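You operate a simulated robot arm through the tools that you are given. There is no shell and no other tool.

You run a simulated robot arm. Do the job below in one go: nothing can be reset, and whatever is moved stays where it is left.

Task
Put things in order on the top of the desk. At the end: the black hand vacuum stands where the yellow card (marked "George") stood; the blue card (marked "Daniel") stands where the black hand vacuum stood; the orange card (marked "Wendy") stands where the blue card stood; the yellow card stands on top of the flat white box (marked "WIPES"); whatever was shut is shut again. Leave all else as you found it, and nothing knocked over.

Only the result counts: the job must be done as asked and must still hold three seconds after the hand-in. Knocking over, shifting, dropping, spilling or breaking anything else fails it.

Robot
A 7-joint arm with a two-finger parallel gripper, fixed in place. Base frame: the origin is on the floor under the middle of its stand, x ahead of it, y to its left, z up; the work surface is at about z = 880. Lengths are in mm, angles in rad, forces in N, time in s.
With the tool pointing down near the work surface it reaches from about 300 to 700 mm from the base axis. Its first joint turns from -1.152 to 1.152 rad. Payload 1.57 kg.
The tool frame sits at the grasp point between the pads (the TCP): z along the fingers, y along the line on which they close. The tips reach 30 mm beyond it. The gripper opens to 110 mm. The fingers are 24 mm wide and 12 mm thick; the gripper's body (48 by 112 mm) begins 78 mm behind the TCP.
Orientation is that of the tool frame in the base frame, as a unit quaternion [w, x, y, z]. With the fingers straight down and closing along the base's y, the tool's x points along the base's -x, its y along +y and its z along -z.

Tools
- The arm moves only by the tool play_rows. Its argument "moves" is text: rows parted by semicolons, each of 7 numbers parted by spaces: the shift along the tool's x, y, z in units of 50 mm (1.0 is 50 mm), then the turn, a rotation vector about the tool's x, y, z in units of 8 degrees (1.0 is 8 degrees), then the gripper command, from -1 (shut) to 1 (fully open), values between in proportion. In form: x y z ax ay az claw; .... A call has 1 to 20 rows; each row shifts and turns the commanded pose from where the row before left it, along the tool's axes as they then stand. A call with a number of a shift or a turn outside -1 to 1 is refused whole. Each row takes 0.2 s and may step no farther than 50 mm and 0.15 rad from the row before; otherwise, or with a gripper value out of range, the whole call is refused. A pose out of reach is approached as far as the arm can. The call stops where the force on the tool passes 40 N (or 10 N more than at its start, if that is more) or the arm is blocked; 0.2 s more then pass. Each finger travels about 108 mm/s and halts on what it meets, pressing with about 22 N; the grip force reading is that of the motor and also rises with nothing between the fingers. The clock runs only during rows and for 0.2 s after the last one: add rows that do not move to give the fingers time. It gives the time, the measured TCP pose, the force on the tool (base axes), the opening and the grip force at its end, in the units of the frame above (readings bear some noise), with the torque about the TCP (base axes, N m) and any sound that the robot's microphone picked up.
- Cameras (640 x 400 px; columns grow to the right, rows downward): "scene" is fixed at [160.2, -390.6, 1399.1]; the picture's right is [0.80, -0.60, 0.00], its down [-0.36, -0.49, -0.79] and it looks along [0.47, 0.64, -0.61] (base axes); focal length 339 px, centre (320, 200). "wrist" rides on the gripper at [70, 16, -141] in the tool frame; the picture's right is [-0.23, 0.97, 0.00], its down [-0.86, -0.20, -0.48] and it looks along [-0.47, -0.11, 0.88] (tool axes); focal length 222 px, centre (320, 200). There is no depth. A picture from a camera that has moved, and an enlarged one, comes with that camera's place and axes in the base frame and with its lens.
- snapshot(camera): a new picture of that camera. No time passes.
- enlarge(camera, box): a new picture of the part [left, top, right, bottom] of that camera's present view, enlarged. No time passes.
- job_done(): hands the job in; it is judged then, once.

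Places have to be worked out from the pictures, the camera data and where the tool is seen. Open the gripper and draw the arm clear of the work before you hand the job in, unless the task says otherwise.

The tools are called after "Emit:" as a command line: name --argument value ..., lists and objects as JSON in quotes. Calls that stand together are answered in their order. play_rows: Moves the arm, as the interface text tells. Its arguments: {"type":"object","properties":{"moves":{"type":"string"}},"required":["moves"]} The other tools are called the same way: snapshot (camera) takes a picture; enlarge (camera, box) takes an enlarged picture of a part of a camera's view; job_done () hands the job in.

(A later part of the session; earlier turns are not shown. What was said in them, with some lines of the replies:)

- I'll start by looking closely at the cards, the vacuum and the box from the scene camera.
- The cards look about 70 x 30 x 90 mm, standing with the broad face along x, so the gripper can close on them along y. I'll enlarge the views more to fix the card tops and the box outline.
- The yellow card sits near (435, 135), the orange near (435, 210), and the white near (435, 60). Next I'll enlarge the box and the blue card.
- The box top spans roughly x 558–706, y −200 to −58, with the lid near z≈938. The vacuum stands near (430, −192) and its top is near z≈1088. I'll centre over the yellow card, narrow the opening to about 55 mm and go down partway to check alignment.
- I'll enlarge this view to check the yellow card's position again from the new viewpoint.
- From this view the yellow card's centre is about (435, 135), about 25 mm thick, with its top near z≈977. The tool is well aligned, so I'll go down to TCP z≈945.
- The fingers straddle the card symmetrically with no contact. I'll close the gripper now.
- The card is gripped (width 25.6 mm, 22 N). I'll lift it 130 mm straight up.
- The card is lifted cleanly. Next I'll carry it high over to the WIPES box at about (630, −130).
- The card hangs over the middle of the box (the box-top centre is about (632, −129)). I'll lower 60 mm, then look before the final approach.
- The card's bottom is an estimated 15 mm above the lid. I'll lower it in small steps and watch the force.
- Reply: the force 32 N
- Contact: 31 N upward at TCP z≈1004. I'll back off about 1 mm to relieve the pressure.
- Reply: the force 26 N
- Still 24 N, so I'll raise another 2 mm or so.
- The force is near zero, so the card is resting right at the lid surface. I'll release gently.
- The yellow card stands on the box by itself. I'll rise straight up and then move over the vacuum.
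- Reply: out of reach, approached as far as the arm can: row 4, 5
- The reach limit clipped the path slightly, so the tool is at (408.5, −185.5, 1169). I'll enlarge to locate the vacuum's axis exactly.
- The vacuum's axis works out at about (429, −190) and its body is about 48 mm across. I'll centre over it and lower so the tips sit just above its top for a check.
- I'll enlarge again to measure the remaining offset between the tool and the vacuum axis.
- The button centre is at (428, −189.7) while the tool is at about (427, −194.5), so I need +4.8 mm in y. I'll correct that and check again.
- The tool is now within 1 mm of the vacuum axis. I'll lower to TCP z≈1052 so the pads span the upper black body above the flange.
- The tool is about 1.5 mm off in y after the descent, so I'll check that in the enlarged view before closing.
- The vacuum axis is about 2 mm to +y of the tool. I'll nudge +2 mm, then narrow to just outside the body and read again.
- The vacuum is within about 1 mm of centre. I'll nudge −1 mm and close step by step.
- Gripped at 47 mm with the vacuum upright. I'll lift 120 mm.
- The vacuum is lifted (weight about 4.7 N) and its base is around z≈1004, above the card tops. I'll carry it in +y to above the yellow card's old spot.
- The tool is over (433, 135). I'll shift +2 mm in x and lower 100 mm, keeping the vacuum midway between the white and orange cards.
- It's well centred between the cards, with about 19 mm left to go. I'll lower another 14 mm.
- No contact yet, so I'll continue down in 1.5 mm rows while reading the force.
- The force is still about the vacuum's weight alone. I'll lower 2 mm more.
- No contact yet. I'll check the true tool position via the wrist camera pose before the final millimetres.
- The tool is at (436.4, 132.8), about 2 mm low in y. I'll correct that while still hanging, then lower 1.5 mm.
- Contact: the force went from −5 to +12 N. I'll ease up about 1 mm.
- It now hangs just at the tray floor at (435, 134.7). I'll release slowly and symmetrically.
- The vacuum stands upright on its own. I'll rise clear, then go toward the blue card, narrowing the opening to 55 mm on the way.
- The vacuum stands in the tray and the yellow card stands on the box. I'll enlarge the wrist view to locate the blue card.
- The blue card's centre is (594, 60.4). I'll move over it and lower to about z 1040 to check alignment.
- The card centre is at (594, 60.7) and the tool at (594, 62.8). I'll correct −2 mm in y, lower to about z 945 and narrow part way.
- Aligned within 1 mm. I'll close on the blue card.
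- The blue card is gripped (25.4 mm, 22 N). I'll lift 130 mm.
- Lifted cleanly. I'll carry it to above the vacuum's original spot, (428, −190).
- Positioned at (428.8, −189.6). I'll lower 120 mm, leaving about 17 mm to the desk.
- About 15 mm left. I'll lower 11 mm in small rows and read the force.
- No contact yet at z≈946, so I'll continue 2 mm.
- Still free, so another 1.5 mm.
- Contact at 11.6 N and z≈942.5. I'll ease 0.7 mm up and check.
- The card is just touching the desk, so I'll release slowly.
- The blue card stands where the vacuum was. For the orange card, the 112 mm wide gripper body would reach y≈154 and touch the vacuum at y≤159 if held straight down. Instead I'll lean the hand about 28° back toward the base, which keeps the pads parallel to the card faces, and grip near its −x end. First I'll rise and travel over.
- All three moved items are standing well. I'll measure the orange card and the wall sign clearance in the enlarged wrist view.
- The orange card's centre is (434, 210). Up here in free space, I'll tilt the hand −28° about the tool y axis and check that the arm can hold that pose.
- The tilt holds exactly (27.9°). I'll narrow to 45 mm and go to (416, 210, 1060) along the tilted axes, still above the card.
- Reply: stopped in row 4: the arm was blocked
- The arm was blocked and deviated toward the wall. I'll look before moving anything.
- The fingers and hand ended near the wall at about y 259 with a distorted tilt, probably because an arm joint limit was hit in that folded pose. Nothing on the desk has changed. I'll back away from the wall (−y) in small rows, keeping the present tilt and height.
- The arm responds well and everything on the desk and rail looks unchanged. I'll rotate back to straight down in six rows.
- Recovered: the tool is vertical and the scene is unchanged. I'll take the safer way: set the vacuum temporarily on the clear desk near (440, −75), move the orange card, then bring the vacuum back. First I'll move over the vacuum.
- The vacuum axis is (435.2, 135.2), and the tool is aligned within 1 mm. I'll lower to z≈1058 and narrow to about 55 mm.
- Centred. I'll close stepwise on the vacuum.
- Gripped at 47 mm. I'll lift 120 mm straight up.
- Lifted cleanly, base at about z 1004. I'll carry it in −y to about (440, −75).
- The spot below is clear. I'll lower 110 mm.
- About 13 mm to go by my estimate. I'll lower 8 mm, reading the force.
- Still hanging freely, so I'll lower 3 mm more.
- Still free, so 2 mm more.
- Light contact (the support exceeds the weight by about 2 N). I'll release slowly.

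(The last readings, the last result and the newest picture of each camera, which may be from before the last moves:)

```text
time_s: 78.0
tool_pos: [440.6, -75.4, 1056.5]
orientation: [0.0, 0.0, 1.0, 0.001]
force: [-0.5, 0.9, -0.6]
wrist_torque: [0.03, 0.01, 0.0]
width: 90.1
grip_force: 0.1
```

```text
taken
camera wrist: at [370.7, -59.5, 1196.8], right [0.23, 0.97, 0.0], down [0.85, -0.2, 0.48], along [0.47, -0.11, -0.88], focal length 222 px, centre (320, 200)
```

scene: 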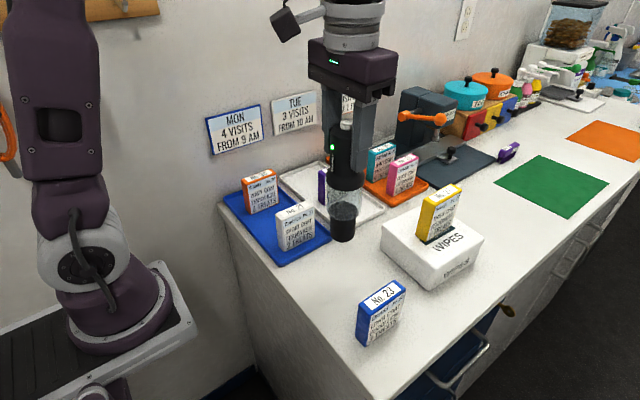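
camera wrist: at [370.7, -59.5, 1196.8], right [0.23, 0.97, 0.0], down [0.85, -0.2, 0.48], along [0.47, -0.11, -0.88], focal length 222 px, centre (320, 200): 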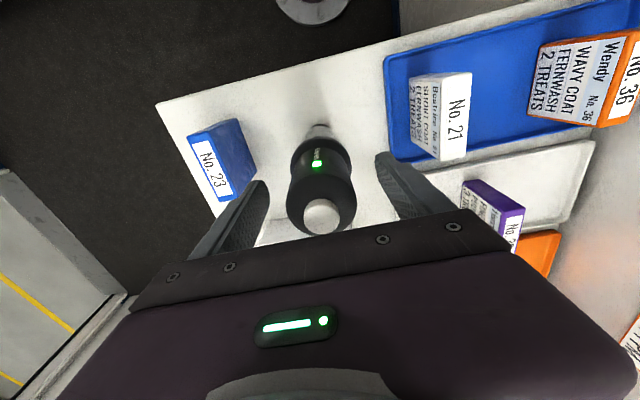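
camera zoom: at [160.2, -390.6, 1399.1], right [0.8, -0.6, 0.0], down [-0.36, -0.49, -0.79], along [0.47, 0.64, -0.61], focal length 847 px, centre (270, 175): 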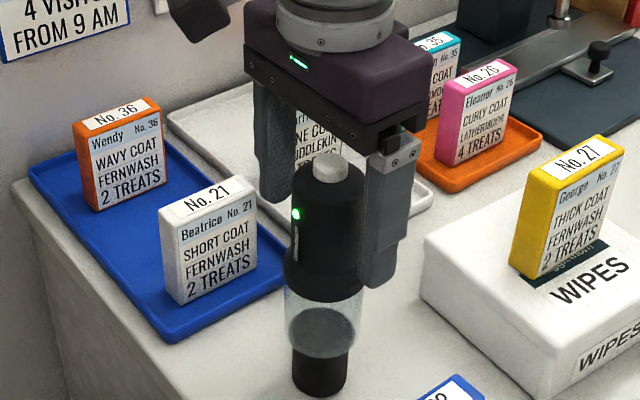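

The vacuum is parked upright at about (440.5, −75.5). I'll rise and go over to the orange card at (434, 210).

Emit:
play_rows --moves "0 0 -0.3 0 0 0 0.64; 0 0 -0.6 0 0 0 0.64; 0 0 -0.7 0 0 0 0.64; 0 0 -0.6 0 0 0 0.64; 0 0 -0.2 0 0 0 0.64; 0 0.4 0 0 0 0 0.4; 0.02 0.7 0 0 0 0 0.2; 0.02 0.8 0 0 0 0 0.0; 0.02 0.8 0 0 0 0 0.0; 0.02 0.8 0 0 0 0 0.0; 0.02 0.8 0 0 0 0 0.0; 0.02 0.7 0 0 0 0 0.0; 0.01 0.5 0 0 0 0 0.0; 0 0.2 0 0 0 0 0.0; 0 0 0.5 0 0 0 0.0; 0 0 0.7 0 0 0 0.0; 0 0 0.6 0 0 0 0.0; 0 0 0.4 0 0 0 0.0; 0 0 0 0 0 0 0.0; 0 0 0 0 0 0 0.0"

Emit:
enlarge --camera "wrist" --box '[220, 90, 420, 230]'

Emit:
snapshot --camera "scene"

```text
time_s: 82.2
tool_pos: [436.1, 209.9, 1065.2]
orientation: [0.001, 0.0, 1.0, 0.001]
force: [0.4, 0.0, -0.3]
wrist_torque: [0.01, 0.0, -0.03]
width: 54.9
grip_force: 0.0
```

```text
2.86 times, centred on (320, 160) of wrist
camera zoom: at [364.8, 226.4, 1206.0], right [0.23, 0.97, 0.0], down [0.85, -0.2, 0.48], along [0.47, -0.11, -0.88], focal length 635 px, centre (320, 314)
```

zoom: 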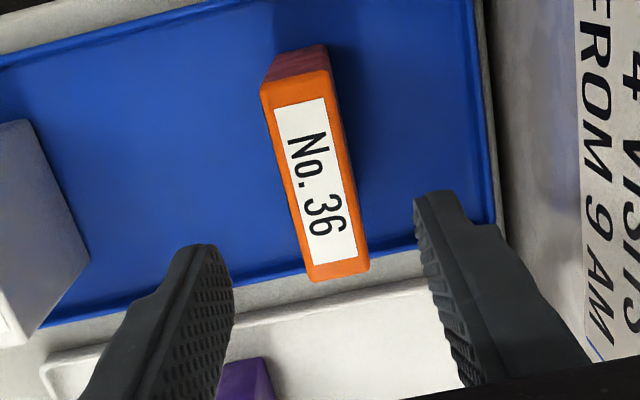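

```text
taken
```

scene: 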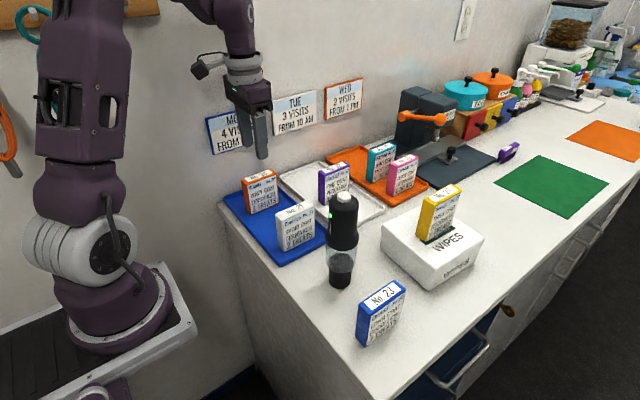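

The card's centre is about (434, 210) and the tool (434.8, 210.2). The wall is at y≈295, so the hand body (to y≈266) clears it. I'll lower to z≈946 and narrow partly.

Emit:
play_rows --moves "0 0 0.3 0 0 0 0.0; 0 0 0.5 0 0 0 0.0; 0 0 0.6 0 0 0 0.0; 0 0 0.6 0 0 0 0.0; 0 0 0.37 0 0 0 0.0; 0 0 0 0 0 0 -0.2; 0 0 0 0 0 0 -0.3; 0 0 0 0 0 0 -0.3"

Emit:
enlarge --camera "wrist" --box '[220, 90, 420, 230]'

Emit:
enlarge --camera "scene" --box '[190, 70, 350, 260]'

```text
time_s: 84.0
tool_pos: [433.8, 209.5, 947.4]
orientation: [0.001, 0.0, 1.0, 0.0]
force: [-0.6, 0.0, 0.9]
wrist_torque: [-0.01, -0.03, -0.02]
width: 38.7
grip_force: 0.0
```

```text
2.86 times, centred on (320, 160) of wrist
camera zoom: at [363.5, 226.0, 1088.1], right [0.23, 0.97, 0.0], down [0.85, -0.2, 0.48], along [0.47, -0.11, -0.88], focal length 635 px, centre (320, 314)
```

zoom: 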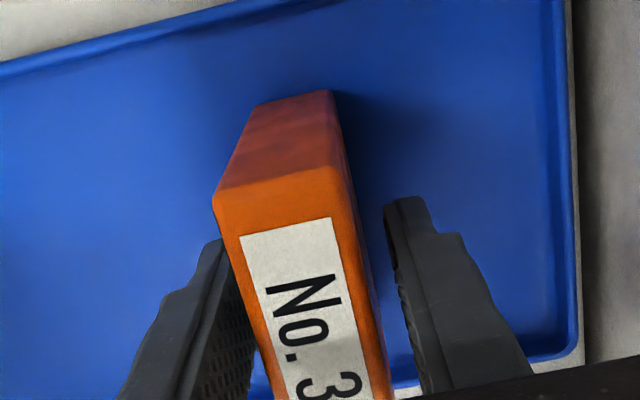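

```text
2.11 times, centred on (270, 165) of scene
camera zoom: at [160.2, -390.6, 1399.1], right [0.8, -0.6, 0.0], down [-0.36, -0.49, -0.79], along [0.47, 0.64, -0.61], focal length 713 px, centre (425, 274)
```

zoom: 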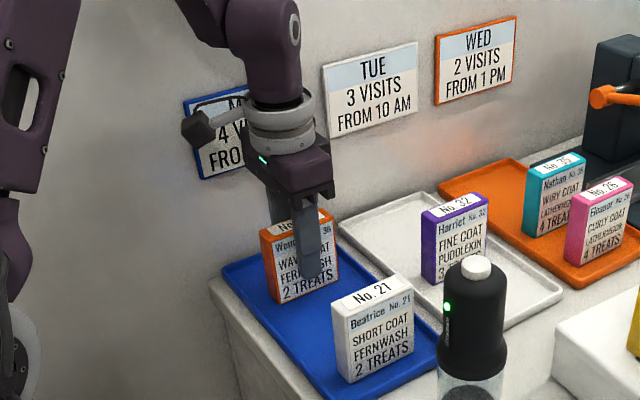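

Well aligned, and the card's offset in the gripper matches the blue card's. I'll close.

Emit:
play_rows --moves "0 0 0 0 0 0 -0.42; 0 0 0 0 0 0 -0.5; 0 0 0 0 0 0 -0.6; 0 0 0 0 0 0 -1; 0 0 0 0 0 0 -1; 0 0 0 0 0 0 -1"

Emit:
enlarge --camera "wrist" --box '[220, 90, 420, 230]'

```text
time_s: 85.4
tool_pos: [433.2, 210.6, 946.4]
orientation: [0.001, 0.0, 1.0, 0.002]
force: [-0.5, -0.2, 2.0]
wrist_torque: [-0.02, -0.01, -0.02]
width: 25.3
grip_force: 22.0
```

```text
2.86 times, centred on (320, 160) of wrist
camera zoom: at [363.5, 226.0, 1088.1], right [0.23, 0.97, 0.0], down [0.85, -0.2, 0.48], along [0.47, -0.11, -0.88], focal length 635 px, centre (320, 314)
```

zoom: 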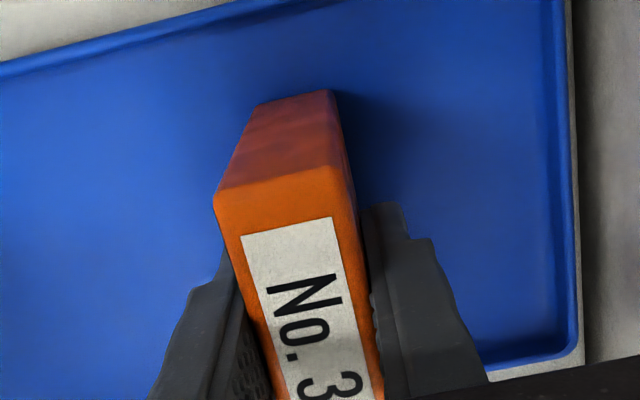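

The orange card is gripped at the same height as the blue one was. I'll lift 130 mm.

Emit:
play_rows --moves "0 0 -0.2 0 0 0 -1; 0 0 -0.4 0 0 0 -1; 0 0 -0.6 0 0 0 -1; 0 0 -0.7 0 0 0 -1; 0 0 -0.5 0 0 0 -1; 0 0 -0.2 0 0 0 -1; 0 0 0 0 0 0 -1"

Emit:
snapshot --camera "scene"

```text
time_s: 87.0
tool_pos: [433.7, 208.0, 1075.5]
orientation: [0.001, 0.0, 1.0, 0.001]
force: [0.4, 0.6, -1.4]
wrist_torque: [0.01, -0.03, -0.01]
width: 25.3
grip_force: 21.6
```

```text
taken
```

scene: 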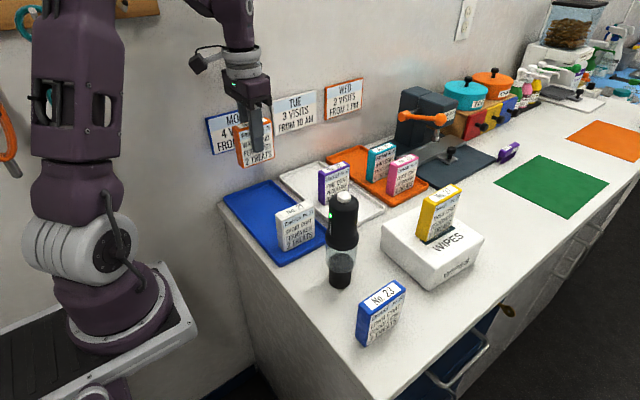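

The lift is clean. I'll carry the orange card over to the blue card's old spot, TCP (594.7, 60.8).

Emit:
play_rows --moves "-0.16 -0.15 0 0 0 0 -1; -0.35 -0.32 0 0 0 0 -1; -0.43 -0.4 0 0 0 0 -1; -0.43 -0.4 0 0 0 0 -1; -0.43 -0.4 0 0 0 0 -1; -0.43 -0.4 0 0 0 0 -1; -0.43 -0.4 0 0 0 0 -1; -0.36 -0.32 0 0 0 0 -1; -0.2 -0.18 0 0 0 0 -1; 0 0 0 0 0 0 -1; 0 0 0 0 0 0 -1"

Emit:
snapshot --camera "wrist"

Emit:
snapshot --camera "scene"

```text
time_s: 89.4
tool_pos: [594.5, 61.8, 1076.9]
orientation: [0.0, 0.0, 1.0, 0.001]
force: [0.5, 0.2, -1.7]
wrist_torque: [-0.04, 0.0, -0.01]
width: 25.5
grip_force: 21.9
```

```text
taken
camera wrist: at [524.9, 78.5, 1219.3], right [0.23, 0.97, 0.0], down [0.85, -0.2, 0.48], along [0.47, -0.11, -0.88], focal length 222 px, centre (320, 200)
```

wrist: 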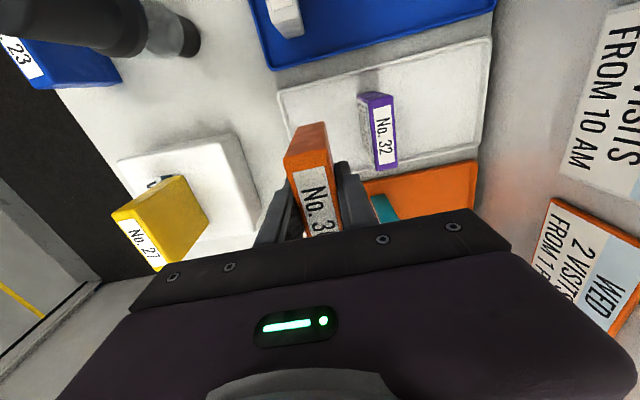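

```text
taken
```

scene: 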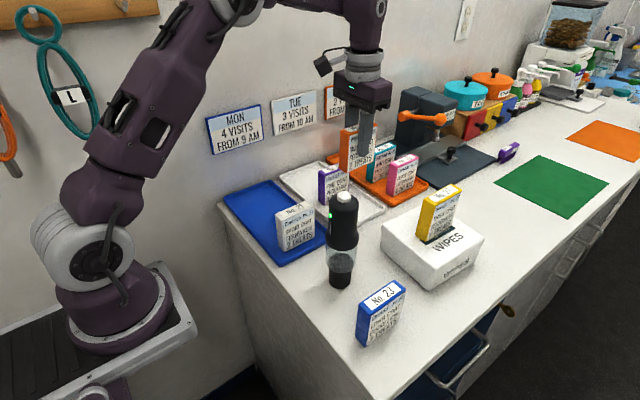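

I'll nudge −1.5 mm in y and lower 115 mm, leaving about 15 mm to the tray floor.

Emit:
play_rows --moves "0 -0.03 0.3 0 0 0 -1; 0 0 0.6 0 0 0 -1; 0 0 0.6 0 0 0 -1; 0 0 0.5 0 0 0 -1; 0 0 0.3 0 0 0 -1; 0 0 0 0 0 0 -1; 0 0 0 0 0 0 -1"

Emit:
snapshot --camera "wrist"

Emit:
enlarge --camera "scene" --box '[290, 110, 430, 250]'

```text
time_s: 91.0
tool_pos: [594.7, 61.8, 961.5]
orientation: [0.001, 0.0, 1.0, 0.0]
force: [0.2, -1.0, -0.3]
wrist_torque: [-0.02, -0.01, 0.02]
width: 25.3
grip_force: 22.1
```

```text
taken
camera wrist: at [525.3, 76.5, 1102.8], right [0.23, 0.97, 0.0], down [0.85, -0.2, 0.48], along [0.47, -0.11, -0.88], focal length 222 px, centre (320, 200)
```

wrist: 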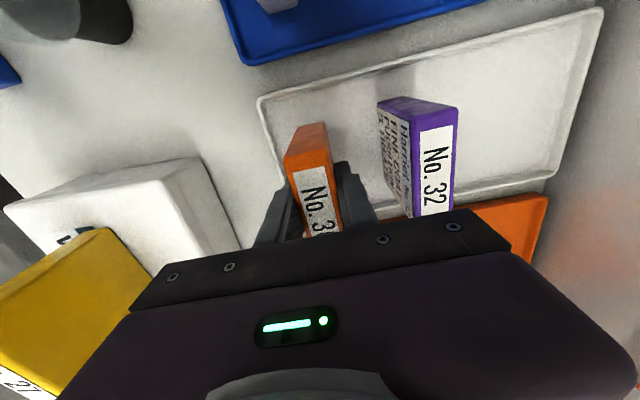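

```text
2.86 times, centred on (360, 180) of scene
camera zoom: at [160.2, -390.6, 1399.1], right [0.8, -0.6, 0.0], down [-0.36, -0.49, -0.79], along [0.47, 0.64, -0.61], focal length 968 px, centre (206, 257)
```

zoom: 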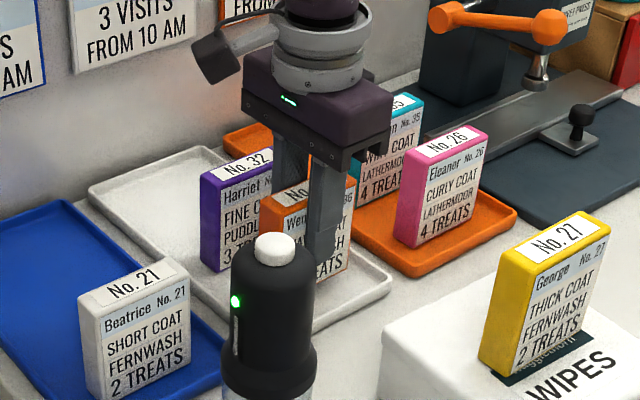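

Position (595, 60.5) matches. I'll lower 11 mm in small rows.

Emit:
play_rows --moves "0 0 0.08 0 0 0 -1; 0 0 0.08 0 0 0 -1; 0 0 0.06 0 0 0 -1; 0 0 0 0 0 0 -1"

```text
time_s: 92.0
tool_pos: [595.4, 60.3, 950.9]
orientation: [0.001, 0.001, 1.0, 0.001]
force: [-0.3, -0.1, -0.6]
wrist_torque: [0.0, -0.02, -0.06]
width: 25.3
grip_force: 21.9
```

No contact yet at about 951, so 2 mm more.

Emit:
play_rows --moves "0 0 0.02 0 0 0 -1; 0 0 0.02 0 0 0 -1; 0 0 0 0 0 0 -1"

```text
time_s: 92.8
tool_pos: [594.0, 61.3, 949.9]
orientation: [0.001, 0.0, 1.0, 0.001]
force: [-0.6, -0.4, -0.9]
wrist_torque: [0.0, 0.0, 0.0]
width: 25.4
grip_force: 21.8
```

Still free, so 1.5 mm more.

Emit:
play_rows --moves "0 0 0.03 0 0 0 -1; 0 0 0 0 0 0 -1"

```text
time_s: 93.4
tool_pos: [595.7, 60.7, 947.7]
orientation: [0.001, -0.001, 1.0, 0.001]
force: [0.6, 0.7, 0.1]
wrist_torque: [0.0, 0.01, 0.02]
width: 25.1
grip_force: 21.8
```

Close to the expected contact height (about 947). One more millimetre.

Emit:
play_rows --moves "0 0 0.02 0 0 0 -1; 0 0 0 0 0 0 -1"

```text
time_s: 94.0
tool_pos: [596.5, 59.3, 947.6]
orientation: [0.001, 0.0, 1.0, 0.001]
force: [0.3, 0.5, 0.0]
wrist_torque: [-0.01, -0.02, -0.03]
width: 25.8
grip_force: 21.6
```

Emit:
snapshot --camera "wrist"

Emit:
enlarge --camera "scene" --box '[310, 150, 400, 230]'

```text
taken
camera wrist: at [526.0, 75.4, 1088.2], right [0.23, 0.97, 0.0], down [0.85, -0.2, 0.48], along [0.47, -0.11, -0.88], focal length 222 px, centre (320, 200)
```

wrist: 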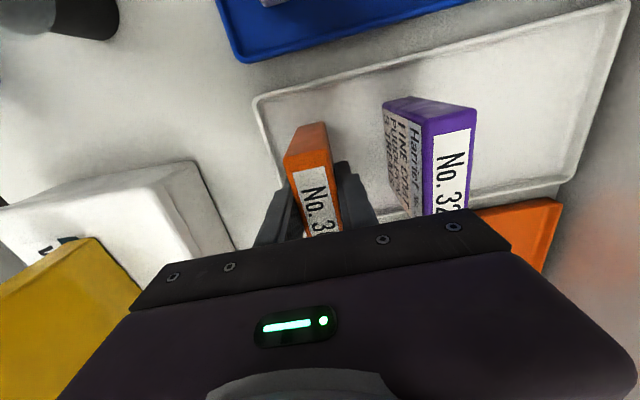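

```text
5.00 times, centred on (355, 190) of scene
camera zoom: at [160.2, -390.6, 1399.1], right [0.8, -0.6, 0.0], down [-0.36, -0.49, -0.79], along [0.47, 0.64, -0.61], focal length 1694 px, centre (145, 250)
```

zoom: 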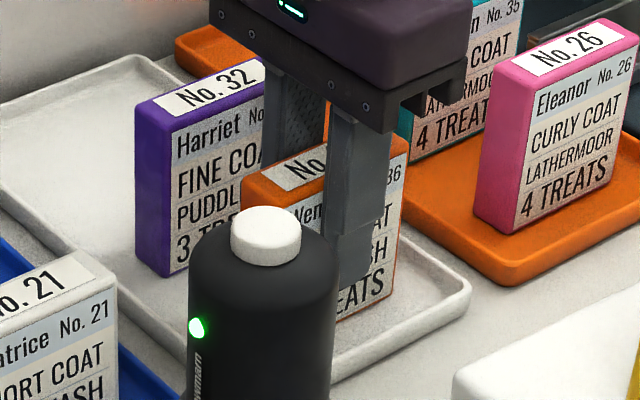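

The wrist camera pose puts the tool at (596, 59.2) with height at the expected contact. I'll correct (−1, +1.5) mm and lower another 0.7 mm.

Emit:
play_rows --moves "0.02 0.03 0 0 0 0 -1; 0 0 0 0 0 0 -1; 0 0 0.014 0 0 0 -1; 0 0 0 0 0 0 -1"

Emit:
enlarge --camera "wrist" --box '[220, 90, 480, 230]'

```text
time_s: 95.0
tool_pos: [594.0, 61.3, 946.7]
orientation: [0.001, 0.0, 1.0, 0.0]
force: [0.8, 0.8, 1.2]
wrist_torque: [-0.02, -0.03, 0.0]
width: 25.6
grip_force: 22.3
```

```text
2.46 times, centred on (350, 160) of wrist
camera zoom: at [524.6, 77.1, 1088.1], right [0.23, 0.97, 0.0], down [0.85, -0.2, 0.48], along [0.47, -0.11, -0.88], focal length 547 px, centre (246, 298)
```

zoom: 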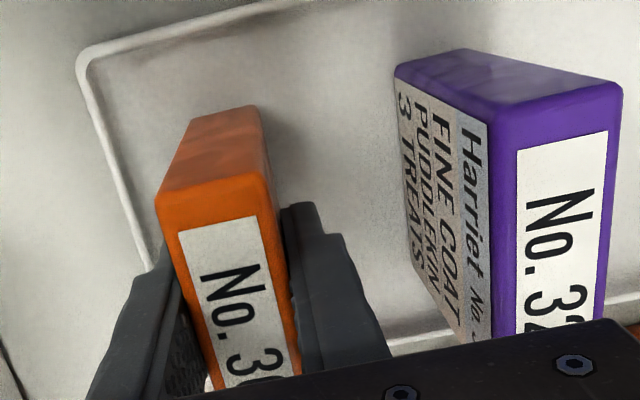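

The pose matches the blue card's original grip pose within 0.2 mm. I'll take one more 0.5 mm step to confirm contact.

Emit:
play_rows --moves "0 0 0.012 0 0 0 -1; 0 0 0 0 0 0 -1"

```text
time_s: 95.6
tool_pos: [595.4, 61.6, 947.1]
orientation: [0.001, -0.001, 1.0, 0.0]
force: [-3.3, 1.1, 12.6]
wrist_torque: [-0.02, 0.25, 0.03]
width: 25.8
grip_force: 22.1
```

Contact confirmed (12.6 N). I'll ease 0.5 mm up and release slowly.

Emit:
play_rows --moves "0 0 -0.012 0 0 0 -1; 0 0 0 0 0 0 -1; 0 0 0 0 0 0 -0.5; 0 0 0 0 0 0 -0.4; 0 0 0 0 0 0 -0.2; 0 0 0 0 0 0 0.0; 0 0 0 0 0 0 0.0"

Emit:
enlarge --camera "wrist" --box '[220, 90, 480, 230]'

Emit:
enlarge --camera "scene" --box '[290, 110, 430, 250]'

```text
time_s: 97.2
tool_pos: [594.3, 60.7, 947.7]
orientation: [0.001, -0.001, 1.0, 0.002]
force: [0.2, 0.1, 0.6]
wrist_torque: [-0.02, -0.04, -0.05]
width: 54.9
grip_force: 0.1
```

```text
2.46 times, centred on (350, 160) of wrist
camera zoom: at [524.9, 77.2, 1088.6], right [0.23, 0.97, 0.0], down [0.85, -0.2, 0.48], along [0.47, -0.11, -0.88], focal length 547 px, centre (246, 298)
```

zoom: 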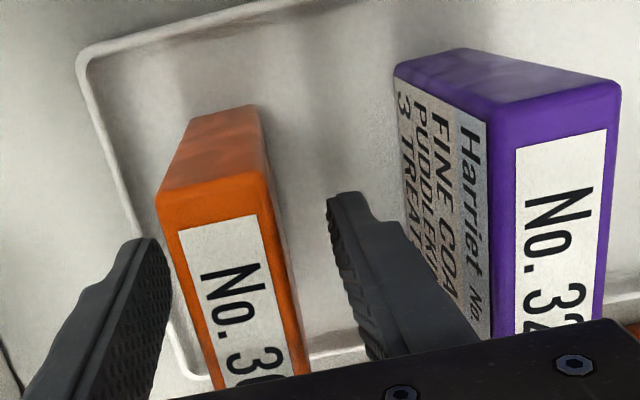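

```text
2.86 times, centred on (360, 180) of scene
camera zoom: at [160.2, -390.6, 1399.1], right [0.8, -0.6, 0.0], down [-0.36, -0.49, -0.79], along [0.47, 0.64, -0.61], focal length 968 px, centre (206, 257)
```

zoom: 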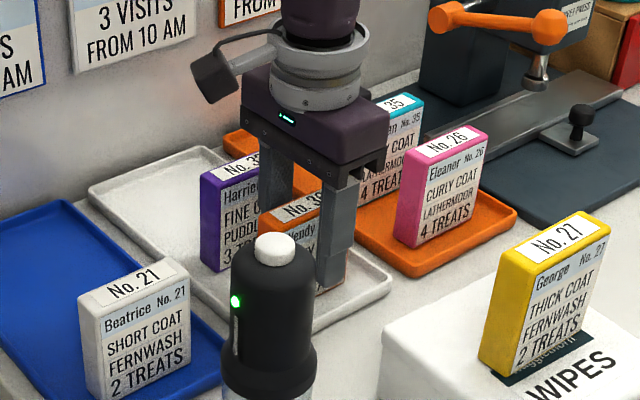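

The orange card stands where the blue card stood. I'll rise straight up and go back over the parked vacuum at (440.5, −75.5).

Emit:
play_rows --moves "0 0 -0.3 0 0 0 0.0; 0 0 -0.7 0 0 0 0.0; 0 0 -0.9 0 0 0 0.0; 0 0 -0.9 0 0 0 0.0; 0 0 -0.9 0 0 0 0.0; 0 0 -0.6 0 0 0 0.0; 0 0 -0.28 0 0 0 0.0; 0.28 -0.25 0 0 0 0 0.2; 0.6 -0.53 0 0 0 0 0.4; 0.6 -0.53 0 0 0 0 0.64; 0.6 -0.53 0 0 0 0 0.64; 0.6 -0.53 0 0 0 0 0.64; 0.4 -0.36 0 0 0 0 0.64; 0 0 0.4 0 0 0 0.64; 0 0 0.4 0 0 0 0.64; 0 0 0.2 0 0 0 0.64; 0 0 0 0 0 0 0.64; 0 0 0 0 0 0 0.64"

Emit:
enlarge --camera "wrist" --box '[220, 100, 420, 220]'

Emit:
snapshot --camera "scene"

```text
time_s: 101.0
tool_pos: [441.2, -75.5, 1126.3]
orientation: [0.002, -0.001, 1.0, 0.001]
force: [-0.7, -0.2, -0.4]
wrist_torque: [0.0, 0.01, 0.01]
width: 90.4
grip_force: 0.0
```

```text
3.20 times, centred on (320, 160) of wrist
camera zoom: at [372.1, -59.0, 1267.3], right [0.23, 0.97, 0.0], down [0.85, -0.2, 0.48], along [0.47, -0.11, -0.88], focal length 711 px, centre (320, 328)
```

zoom: 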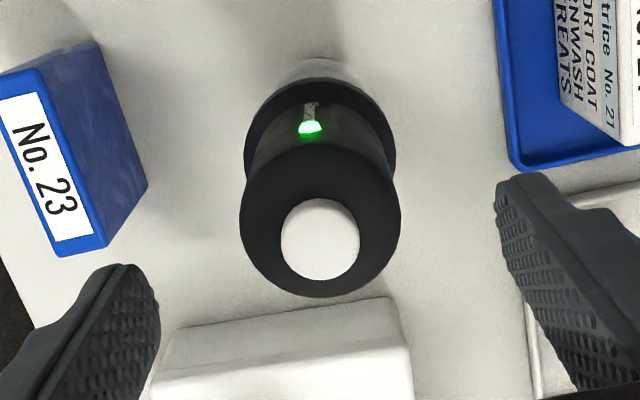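

```text
taken
```

scene: 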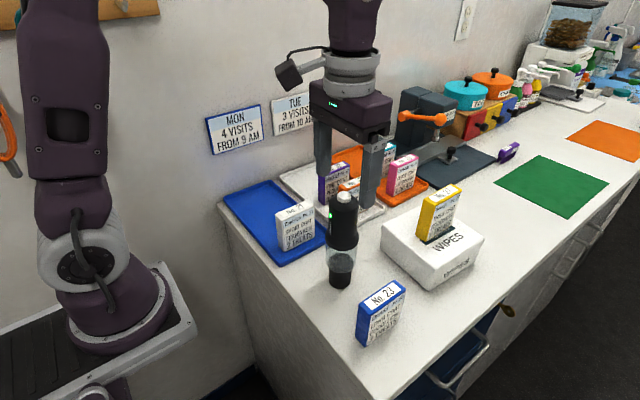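

Aligned within about 1 mm. I'll lower to z≈1055 and narrow to 55 mm.

Emit:
play_rows --moves "0.02 0 0.3 0 0 0 0.64; 0 0 0.4 0 0 0 0.64; 0 0 0.4 0 0 0 0.64; 0 0 0.32 0 0 0 0.64; 0 0 0 0 0 0 0.2; 0 0 0 0 0 0 0.0; 0 0 0 0 0 0 0.0"

Emit:
enlarge --camera "wrist" --box '[220, 110, 440, 260]'

```text
time_s: 102.6
tool_pos: [439.9, -74.2, 1053.8]
orientation: [0.0, 0.0, 1.0, 0.001]
force: [0.6, 0.1, -1.2]
wrist_torque: [0.01, 0.0, 0.0]
width: 55.1
grip_force: 0.1
```

```text
2.67 times, centred on (330, 185) of wrist
camera zoom: at [370.3, -58.6, 1194.8], right [0.23, 0.97, 0.0], down [0.85, -0.2, 0.48], along [0.47, -0.11, -0.88], focal length 592 px, centre (293, 240)
```

zoom: 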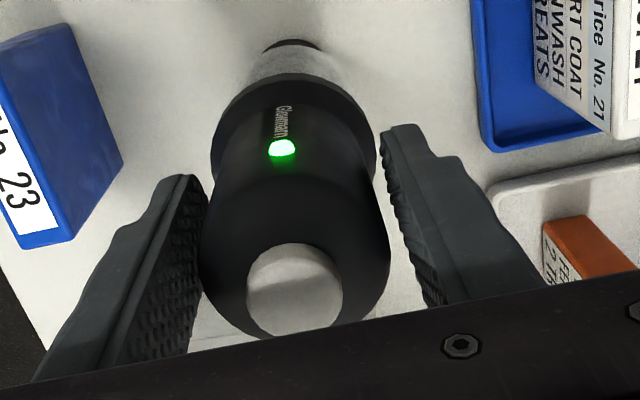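

Centred between the fingers. I'll close stepwise on the vacuum.

Emit:
play_rows --moves "0 -0.008 0 0 0 0 -0.08; 0 0 0 0 0 0 -0.14; 0 0 0 0 0 0 -0.2; 0 0 0 0 0 0 -0.4; 0 0 0 0 0 0 -1; 0 0 0 0 0 0 -1; 0 0 0 0 0 0 -1"

Emit:
snapshot --camera "wrist"

```text
time_s: 104.2
tool_pos: [439.8, -74.6, 1053.6]
orientation: [0.001, -0.001, 1.0, 0.001]
force: [0.4, -1.5, 0.5]
wrist_torque: [-0.22, -0.01, 0.01]
width: 47.0
grip_force: 21.7
```

```text
taken
camera wrist: at [369.8, -59.0, 1194.9], right [0.23, 0.97, 0.0], down [0.85, -0.2, 0.48], along [0.47, -0.11, -0.88], focal length 222 px, centre (320, 200)
```

wrist: 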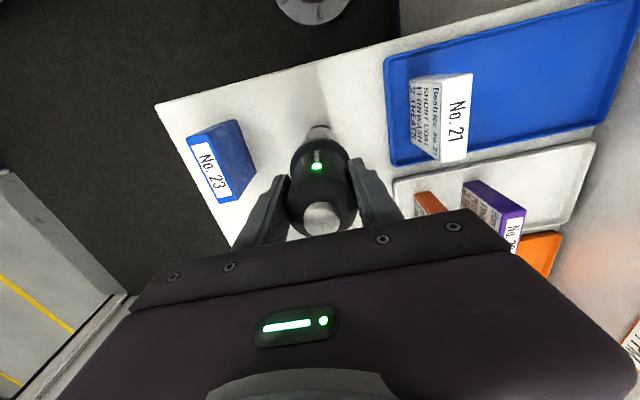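

Gripped. I'll lift 120 mm and carry it back over the yellow card's old place.

Emit:
play_rows --moves "0 0 -0.1 0 0 0 -1; 0 0 -0.3 0 0 0 -1; 0 0 -0.5 0 0 0 -1; 0 0 -0.6 0 0 0 -1; 0 0 -0.5 0 0 0 -1; 0 0 -0.4 0 0 0 -1; 0 0 -0.1 0 0 0 -1; 0 0 0 0 0 0 -1"

Emit:
snapshot --camera "scene"

```text
time_s: 106.0
tool_pos: [438.0, -75.0, 1178.8]
orientation: [0.001, 0.001, 1.0, 0.001]
force: [0.4, -0.5, -4.8]
wrist_torque: [0.0, 0.02, -0.03]
width: 47.2
grip_force: 22.1
```

```text
taken
```

scene: 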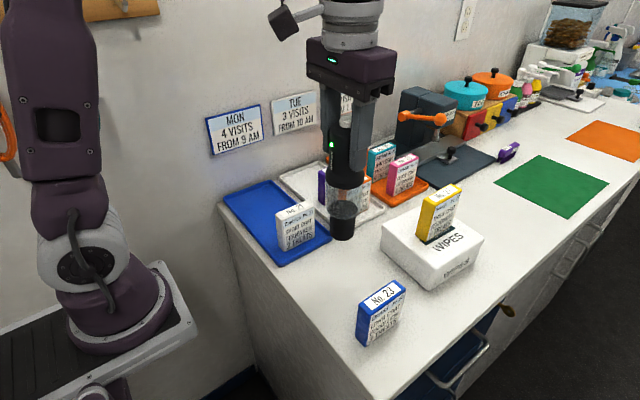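

The base is well above the white card's top. I'll carry it in +y to (435, 135).

Emit:
play_rows --moves "0 0.2 0 0 0 0 -1; 0.01 0.45 0 0 0 0 -1; 0.01 0.6 0 0 0 0 -1; 0.01 0.6 0 0 0 0 -1; 0.01 0.6 0 0 0 0 -1; 0.02 0.6 0 0 0 0 -1; 0.01 0.5 0 0 0 0 -1; 0 0.4 0 0 0 0 -1; 0 0.2 0 0 0 0 -1; 0 0.05 0 0 0 0 -1; 0 0 0 0 0 0 -1; 0 0 0 0 0 0 -1"

Emit:
snapshot --camera "wrist"

```text
time_s: 108.6
tool_pos: [435.1, 133.9, 1181.7]
orientation: [0.001, -0.001, 1.0, 0.001]
force: [-0.4, 0.5, -2.8]
wrist_torque: [0.0, 0.04, 0.0]
width: 47.1
grip_force: 21.9
```

```text
taken
camera wrist: at [366.1, 149.8, 1322.1], right [0.23, 0.97, 0.0], down [0.85, -0.2, 0.48], along [0.47, -0.11, -0.88], focal length 222 px, centre (320, 200)
```

wrist: 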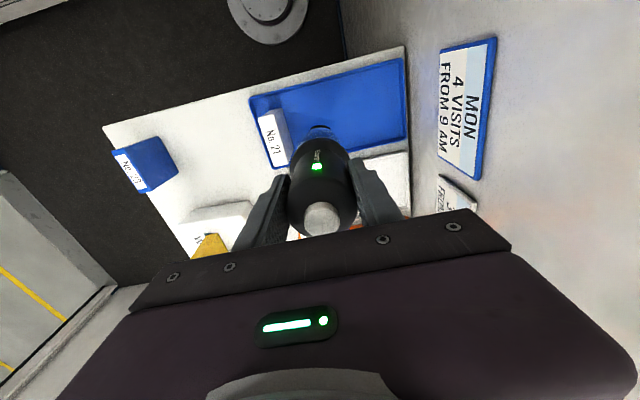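

The tool is at about (436, 133.7). I'll nudge (−1, +1.4) mm and lower 105 mm.

Emit:
play_rows --moves "0.02 0.028 0.2 0 0 0 -1; 0 0 0.4 0 0 0 -1; 0 0 0.5 0 0 0 -1; 0 0 0.5 0 0 0 -1; 0 0 0.4 0 0 0 -1; 0 0 0.1 0 0 0 -1; 0 0 0 0 0 0 -1; 0 0 0 0 0 0 -1"

Emit:
snapshot --camera "wrist"

Emit:
enlarge --camera "scene" --box '[210, 90, 350, 270]'

```text
time_s: 110.4
tool_pos: [434.5, 137.6, 1072.7]
orientation: [0.002, 0.0, 1.0, 0.001]
force: [0.1, 0.6, -4.8]
wrist_torque: [0.0, 0.08, -0.02]
width: 47.0
grip_force: 22.1
```

```text
taken
camera wrist: at [365.1, 153.4, 1214.6], right [0.23, 0.97, 0.0], down [0.85, -0.2, 0.48], along [0.47, -0.11, -0.88], focal length 222 px, centre (320, 200)
```

wrist: 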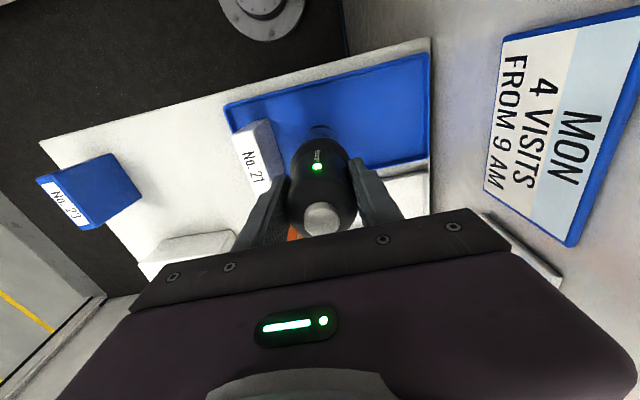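

```text
2.22 times, centred on (280, 180) of scene
camera zoom: at [160.3, -390.6, 1399.1], right [0.8, -0.6, 0.0], down [-0.36, -0.49, -0.79], along [0.47, 0.64, -0.61], focal length 753 px, centre (409, 244)
```

zoom: 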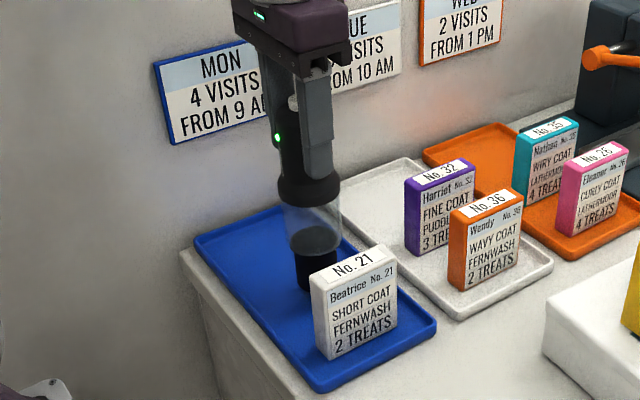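

The tool y is now about 2 mm high. I'll correct −2 mm and lower 10 mm.

Emit:
play_rows --moves "0 -0.042 0 0 0 0 -1; 0 0 0.08 0 0 0 -1; 0 0 0.08 0 0 0 -1; 0 0 0.04 0 0 0 -1; 0 0 0 0 0 0 -1"

Emit:
snapshot --camera "wrist"

```text
time_s: 111.6
tool_pos: [435.4, 134.8, 1064.3]
orientation: [0.0, 0.0, 1.0, 0.0]
force: [-0.2, 0.4, -4.8]
wrist_torque: [0.03, 0.04, 0.03]
width: 47.1
grip_force: 22.3
```

```text
taken
camera wrist: at [365.5, 150.4, 1205.1], right [0.23, 0.97, 0.0], down [0.85, -0.2, 0.48], along [0.47, -0.11, -0.88], focal length 222 px, centre (320, 200)
```

wrist: 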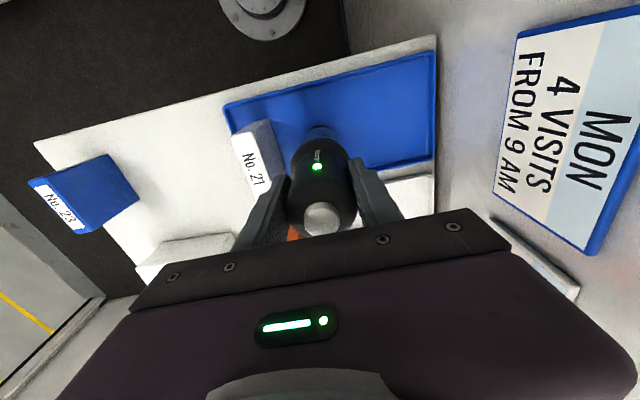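

Now at (435.4, 134.4) with about 5 mm to go. I'll lower 3.5 mm.

Emit:
play_rows --moves "0 0.01 0.03 0 0 0 -1; 0 0 0.04 0 0 0 -1; 0 0 0 0 0 0 -1"

```text
time_s: 112.4
tool_pos: [435.6, 135.2, 1060.2]
orientation: [0.001, 0.0, 1.0, 0.001]
force: [0.2, 0.2, -4.1]
wrist_torque: [0.0, 0.02, 0.0]
width: 46.9
grip_force: 21.9
```

Still hanging, so 1.5 mm more.

Emit:
play_rows --moves "0 0 0.03 0 0 0 -1; 0 0 0 0 0 0 -1"

```text
time_s: 113.0
tool_pos: [435.0, 134.9, 1059.5]
orientation: [0.001, 0.0, 1.0, 0.001]
force: [-0.6, -0.4, -3.8]
wrist_torque: [-0.01, -0.02, 0.0]
width: 47.0
grip_force: 22.5
```

One more millimetre.

Emit:
play_rows --moves "0 0 0.02 0 0 0 -1; 0 0 0 0 0 0 -1"

```text
time_s: 113.6
tool_pos: [434.7, 134.6, 1058.6]
orientation: [0.002, 0.001, 1.0, 0.001]
force: [0.0, -0.3, -3.6]
wrist_torque: [-0.02, 0.0, 0.0]
width: 47.2
grip_force: 22.6
```

Still nearly the full weight on the gripper, so 1 mm more.

Emit:
play_rows --moves "0 0 0.02 0 0 0 -1; 0 0 0 0 0 0 -1"

```text
time_s: 114.2
tool_pos: [433.9, 135.0, 1057.5]
orientation: [0.002, -0.001, 1.0, 0.001]
force: [-3.7, 0.0, 14.3]
wrist_torque: [-0.18, 0.39, 0.02]
width: 46.9
grip_force: 21.7
```

Contact (14 N). I'll ease 0.8 mm up and check.

Emit:
play_rows --moves "0 0 -0.016 0 0 0 -1; 0 0 0 0 0 0 -1"

Emit:
snapshot --camera "wrist"

```text
time_s: 114.8
tool_pos: [434.6, 133.8, 1058.2]
orientation: [0.001, 0.0, 1.0, 0.001]
force: [1.0, -0.1, -2.7]
wrist_torque: [0.0, -0.11, 0.01]
width: 47.1
grip_force: 21.9
```

```text
taken
camera wrist: at [364.9, 150.5, 1199.1], right [0.23, 0.97, 0.0], down [0.85, -0.2, 0.48], along [0.47, -0.11, -0.88], focal length 222 px, centre (320, 200)
```

wrist: 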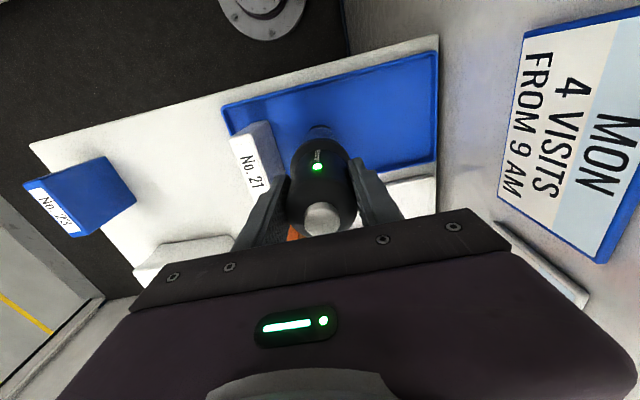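

The vacuum rests on the tray floor at about (435, 134.4). I'll release slowly.

Emit:
play_rows --moves "0 0 0 0 0 0 -0.12; 0 0 0 0 0 0 -0.05; 0 0 0 0 0 0 0.05; 0 0 0 0 0 0 0.2; 0 0 0 0 0 0 0.5; 0 0 0 0 0 0 0.64; 0 0 0 0 0 0 0.64"

Emit:
enlarge --camera "scene" --box '[210, 90, 350, 270]'

Emit:
enlarge --camera "wrist" --box '[220, 110, 440, 260]'

```text
time_s: 116.4
tool_pos: [434.9, 134.4, 1058.6]
orientation: [0.001, 0.0, 1.0, 0.001]
force: [-0.1, 1.0, -0.1]
wrist_torque: [-0.01, 0.01, 0.02]
width: 90.0
grip_force: 0.0
```

```text
2.22 times, centred on (280, 180) of scene
camera zoom: at [160.2, -390.6, 1399.1], right [0.8, -0.6, 0.0], down [-0.36, -0.49, -0.79], along [0.47, 0.64, -0.61], focal length 753 px, centre (409, 244)
```

zoom: 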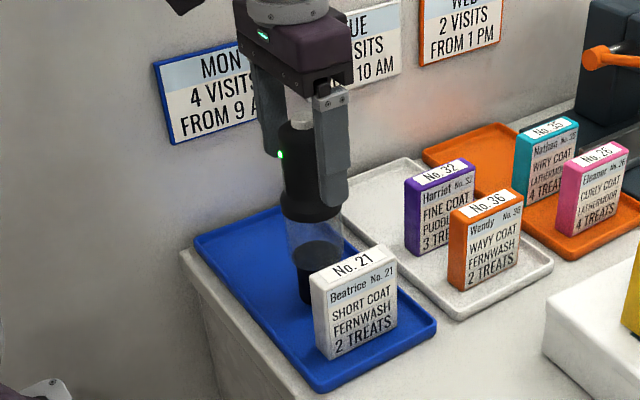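

```text
2.67 times, centred on (330, 185) of wrist
camera zoom: at [364.8, 150.5, 1199.3], right [0.23, 0.97, 0.0], down [0.85, -0.2, 0.48], along [0.47, -0.11, -0.88], focal length 592 px, centre (293, 240)
```

zoom: 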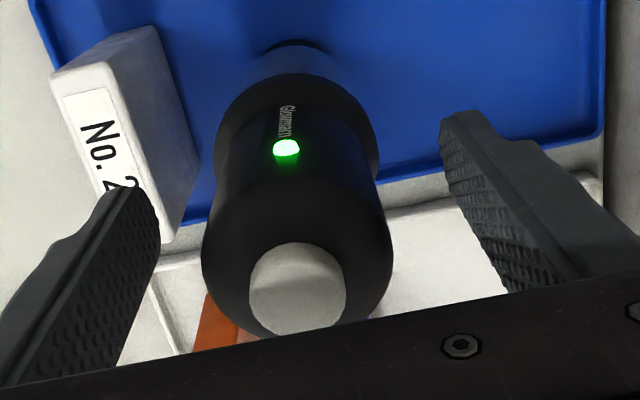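

The vacuum stands upright. I'll rise straight up and then move the arm clear to look over everything.

Emit:
play_rows --moves "0 0 -0.2 0 0 0 0.64; 0 0 -0.5 0 0 0 0.64; 0 0 -0.7 0 0 0 0.64; 0 0 -0.7 0 0 0 0.64; 0 0 -0.4 0 0 0 0.64; 0 -0.4 0 0 0 0 0.64; 0.1 -0.7 0 0 0 0 0.64; 0.1 -0.7 0 0 0 0 0.64; 0.1 -0.6 0 0 0 0 0.64; 0 -0.3 0 0 0 0 0.64; 0 0 0 0 0 0 0.64; 0 0 0 0 0 0 0.64"

Emit:
snapshot --camera "scene"

Emit:
snapshot --camera "wrist"

```text
time_s: 119.0
tool_pos: [419.7, 2.5, 1184.5]
orientation: [0.001, 0.0, 1.0, 0.001]
force: [0.4, 0.1, 0.7]
wrist_torque: [-0.02, 0.0, 0.02]
width: 90.4
grip_force: 0.1
```

```text
taken
```

scene: 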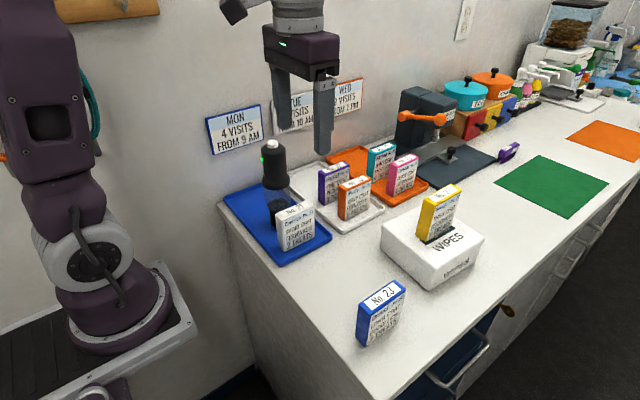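

```text
taken
camera wrist: at [350.8, 17.6, 1326.2], right [0.23, 0.97, 0.0], down [0.85, -0.2, 0.48], along [0.47, -0.11, -0.88], focal length 222 px, centre (320, 200)
```

wrist: 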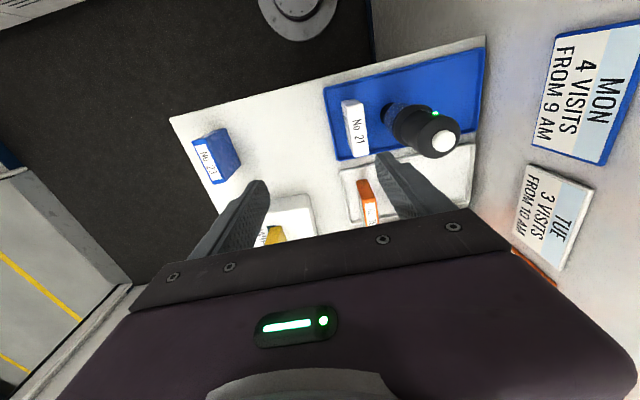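

All the pieces are in place. I'll do a final enlarged check against the starting views.

Emit:
enlarge --camera "scene" --box '[375, 195, 495, 295]'

Emit:
enlarge --camera "scene" --box '[220, 130, 440, 268]'

Emit:
enlarge --camera "scene" --box '[320, 180, 540, 400]'

Emit:
enlarge --camera "scene" --box '[380, 0, 640, 220]'

```text
4.00 times, centred on (435, 245) of scene
camera zoom: at [160.2, -390.6, 1399.1], right [0.8, -0.6, 0.0], down [-0.36, -0.49, -0.79], along [0.47, 0.64, -0.61], focal length 1355 px, centre (-140, 20)
```

zoom: 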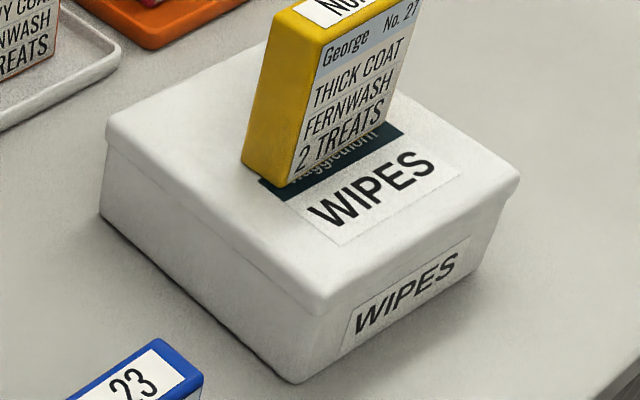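

```text
2.90 times, centred on (330, 199) of scene
camera zoom: at [160.2, -390.6, 1399.1], right [0.8, -0.6, 0.0], down [-0.36, -0.49, -0.79], along [0.47, 0.64, -0.61], focal length 982 px, centre (291, 203)
```

zoom: 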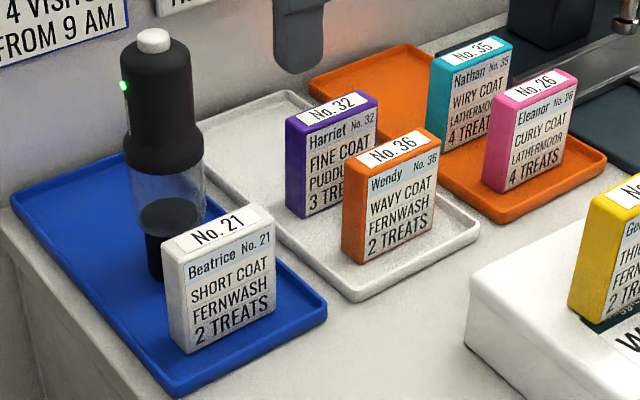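

```text
1.82 times, centred on (430, 290) of scene
camera zoom: at [160.2, -390.6, 1399.1], right [0.8, -0.6, 0.0], down [-0.36, -0.49, -0.79], along [0.47, 0.64, -0.61], focal length 616 px, centre (120, 36)
```

zoom: 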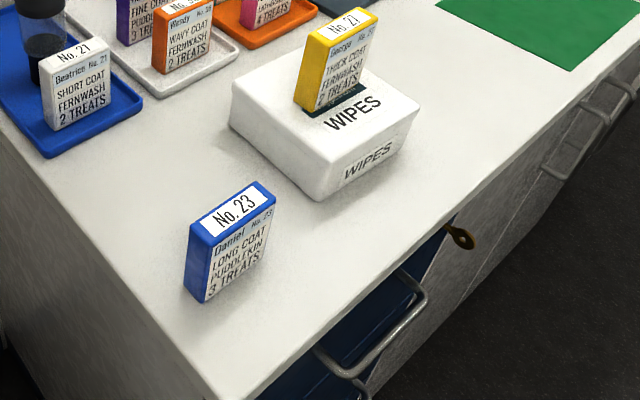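

```text
1.82 times, centred on (510, 110) of scene
camera zoom: at [160.2, -390.6, 1399.1], right [0.8, -0.6, 0.0], down [-0.36, -0.49, -0.79], along [0.47, 0.64, -0.61], focal length 616 px, centre (-26, 364)
```

zoom: 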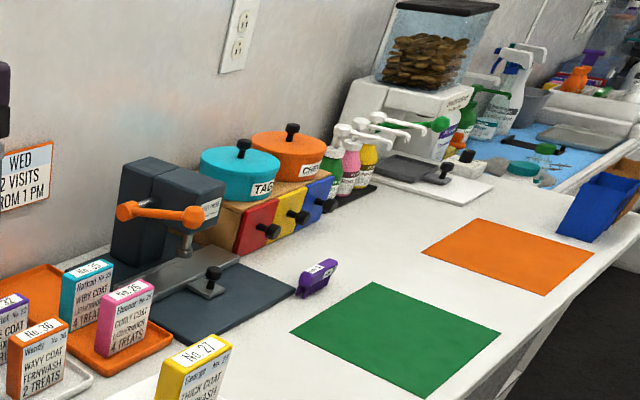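

Everything matches the goal. The box, its lid, the other cards, the trays, the drawers and the far-side items are where they were at the start. I'll open the gripper fully, well clear of the work.

Emit:
play_rows --moves "0 0 0 0 0 0 1; 0 0 0 0 0 0 1; 0 0 0 0 0 0 1"

Emit:
snapshot --camera "scene"

```text
time_s: 119.8
tool_pos: [420.9, 1.2, 1184.9]
orientation: [0.001, -0.001, 1.0, 0.001]
force: [0.4, -0.3, 0.8]
wrist_torque: [0.02, -0.02, 0.0]
width: 110.0
grip_force: 0.2
```

```text
taken
```

scene: 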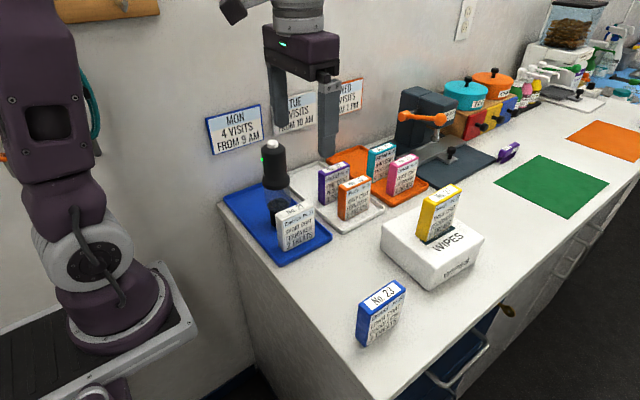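

The scene is stable, the gripper is open and the arm is clear. I'm handing the job in.

Emit:
job_done

```text
The job is handed in.
```

I moved all four items to the places you asked for and handed the job in. In the last pictures everything is standing and steady, with the gripper open and the arm clear.

| Item | Where it is now |
|---|---|
| Black hand vacuum | In the blue tray, where the yellow "George" card stood |
| Blue "Daniel" card | On the desk, where the vacuum stood |
| Orange "Wendy" card | In the white tray, where the blue card stood |
| Yellow "George" card | On top of the WIPES box |

Each item set in another's old place is within about 1–2 mm of it by the camera readings. I never opened anything. The WIPES box, the other cards, the trays and the drawers look the same as at the start.

- **Blocked move:** While trying a tilted grip for the orange card, the arm was blocked and swung toward the wall, to about y = 259. I could not see what blocked it, and it may have touched the wall. I backed it off, and the signs and the hanging leads I could see looked unchanged.
- **Extra vacuum move:** To make room for the orange card, I parked the vacuum on the open desk for a while and then put it back in the tray.
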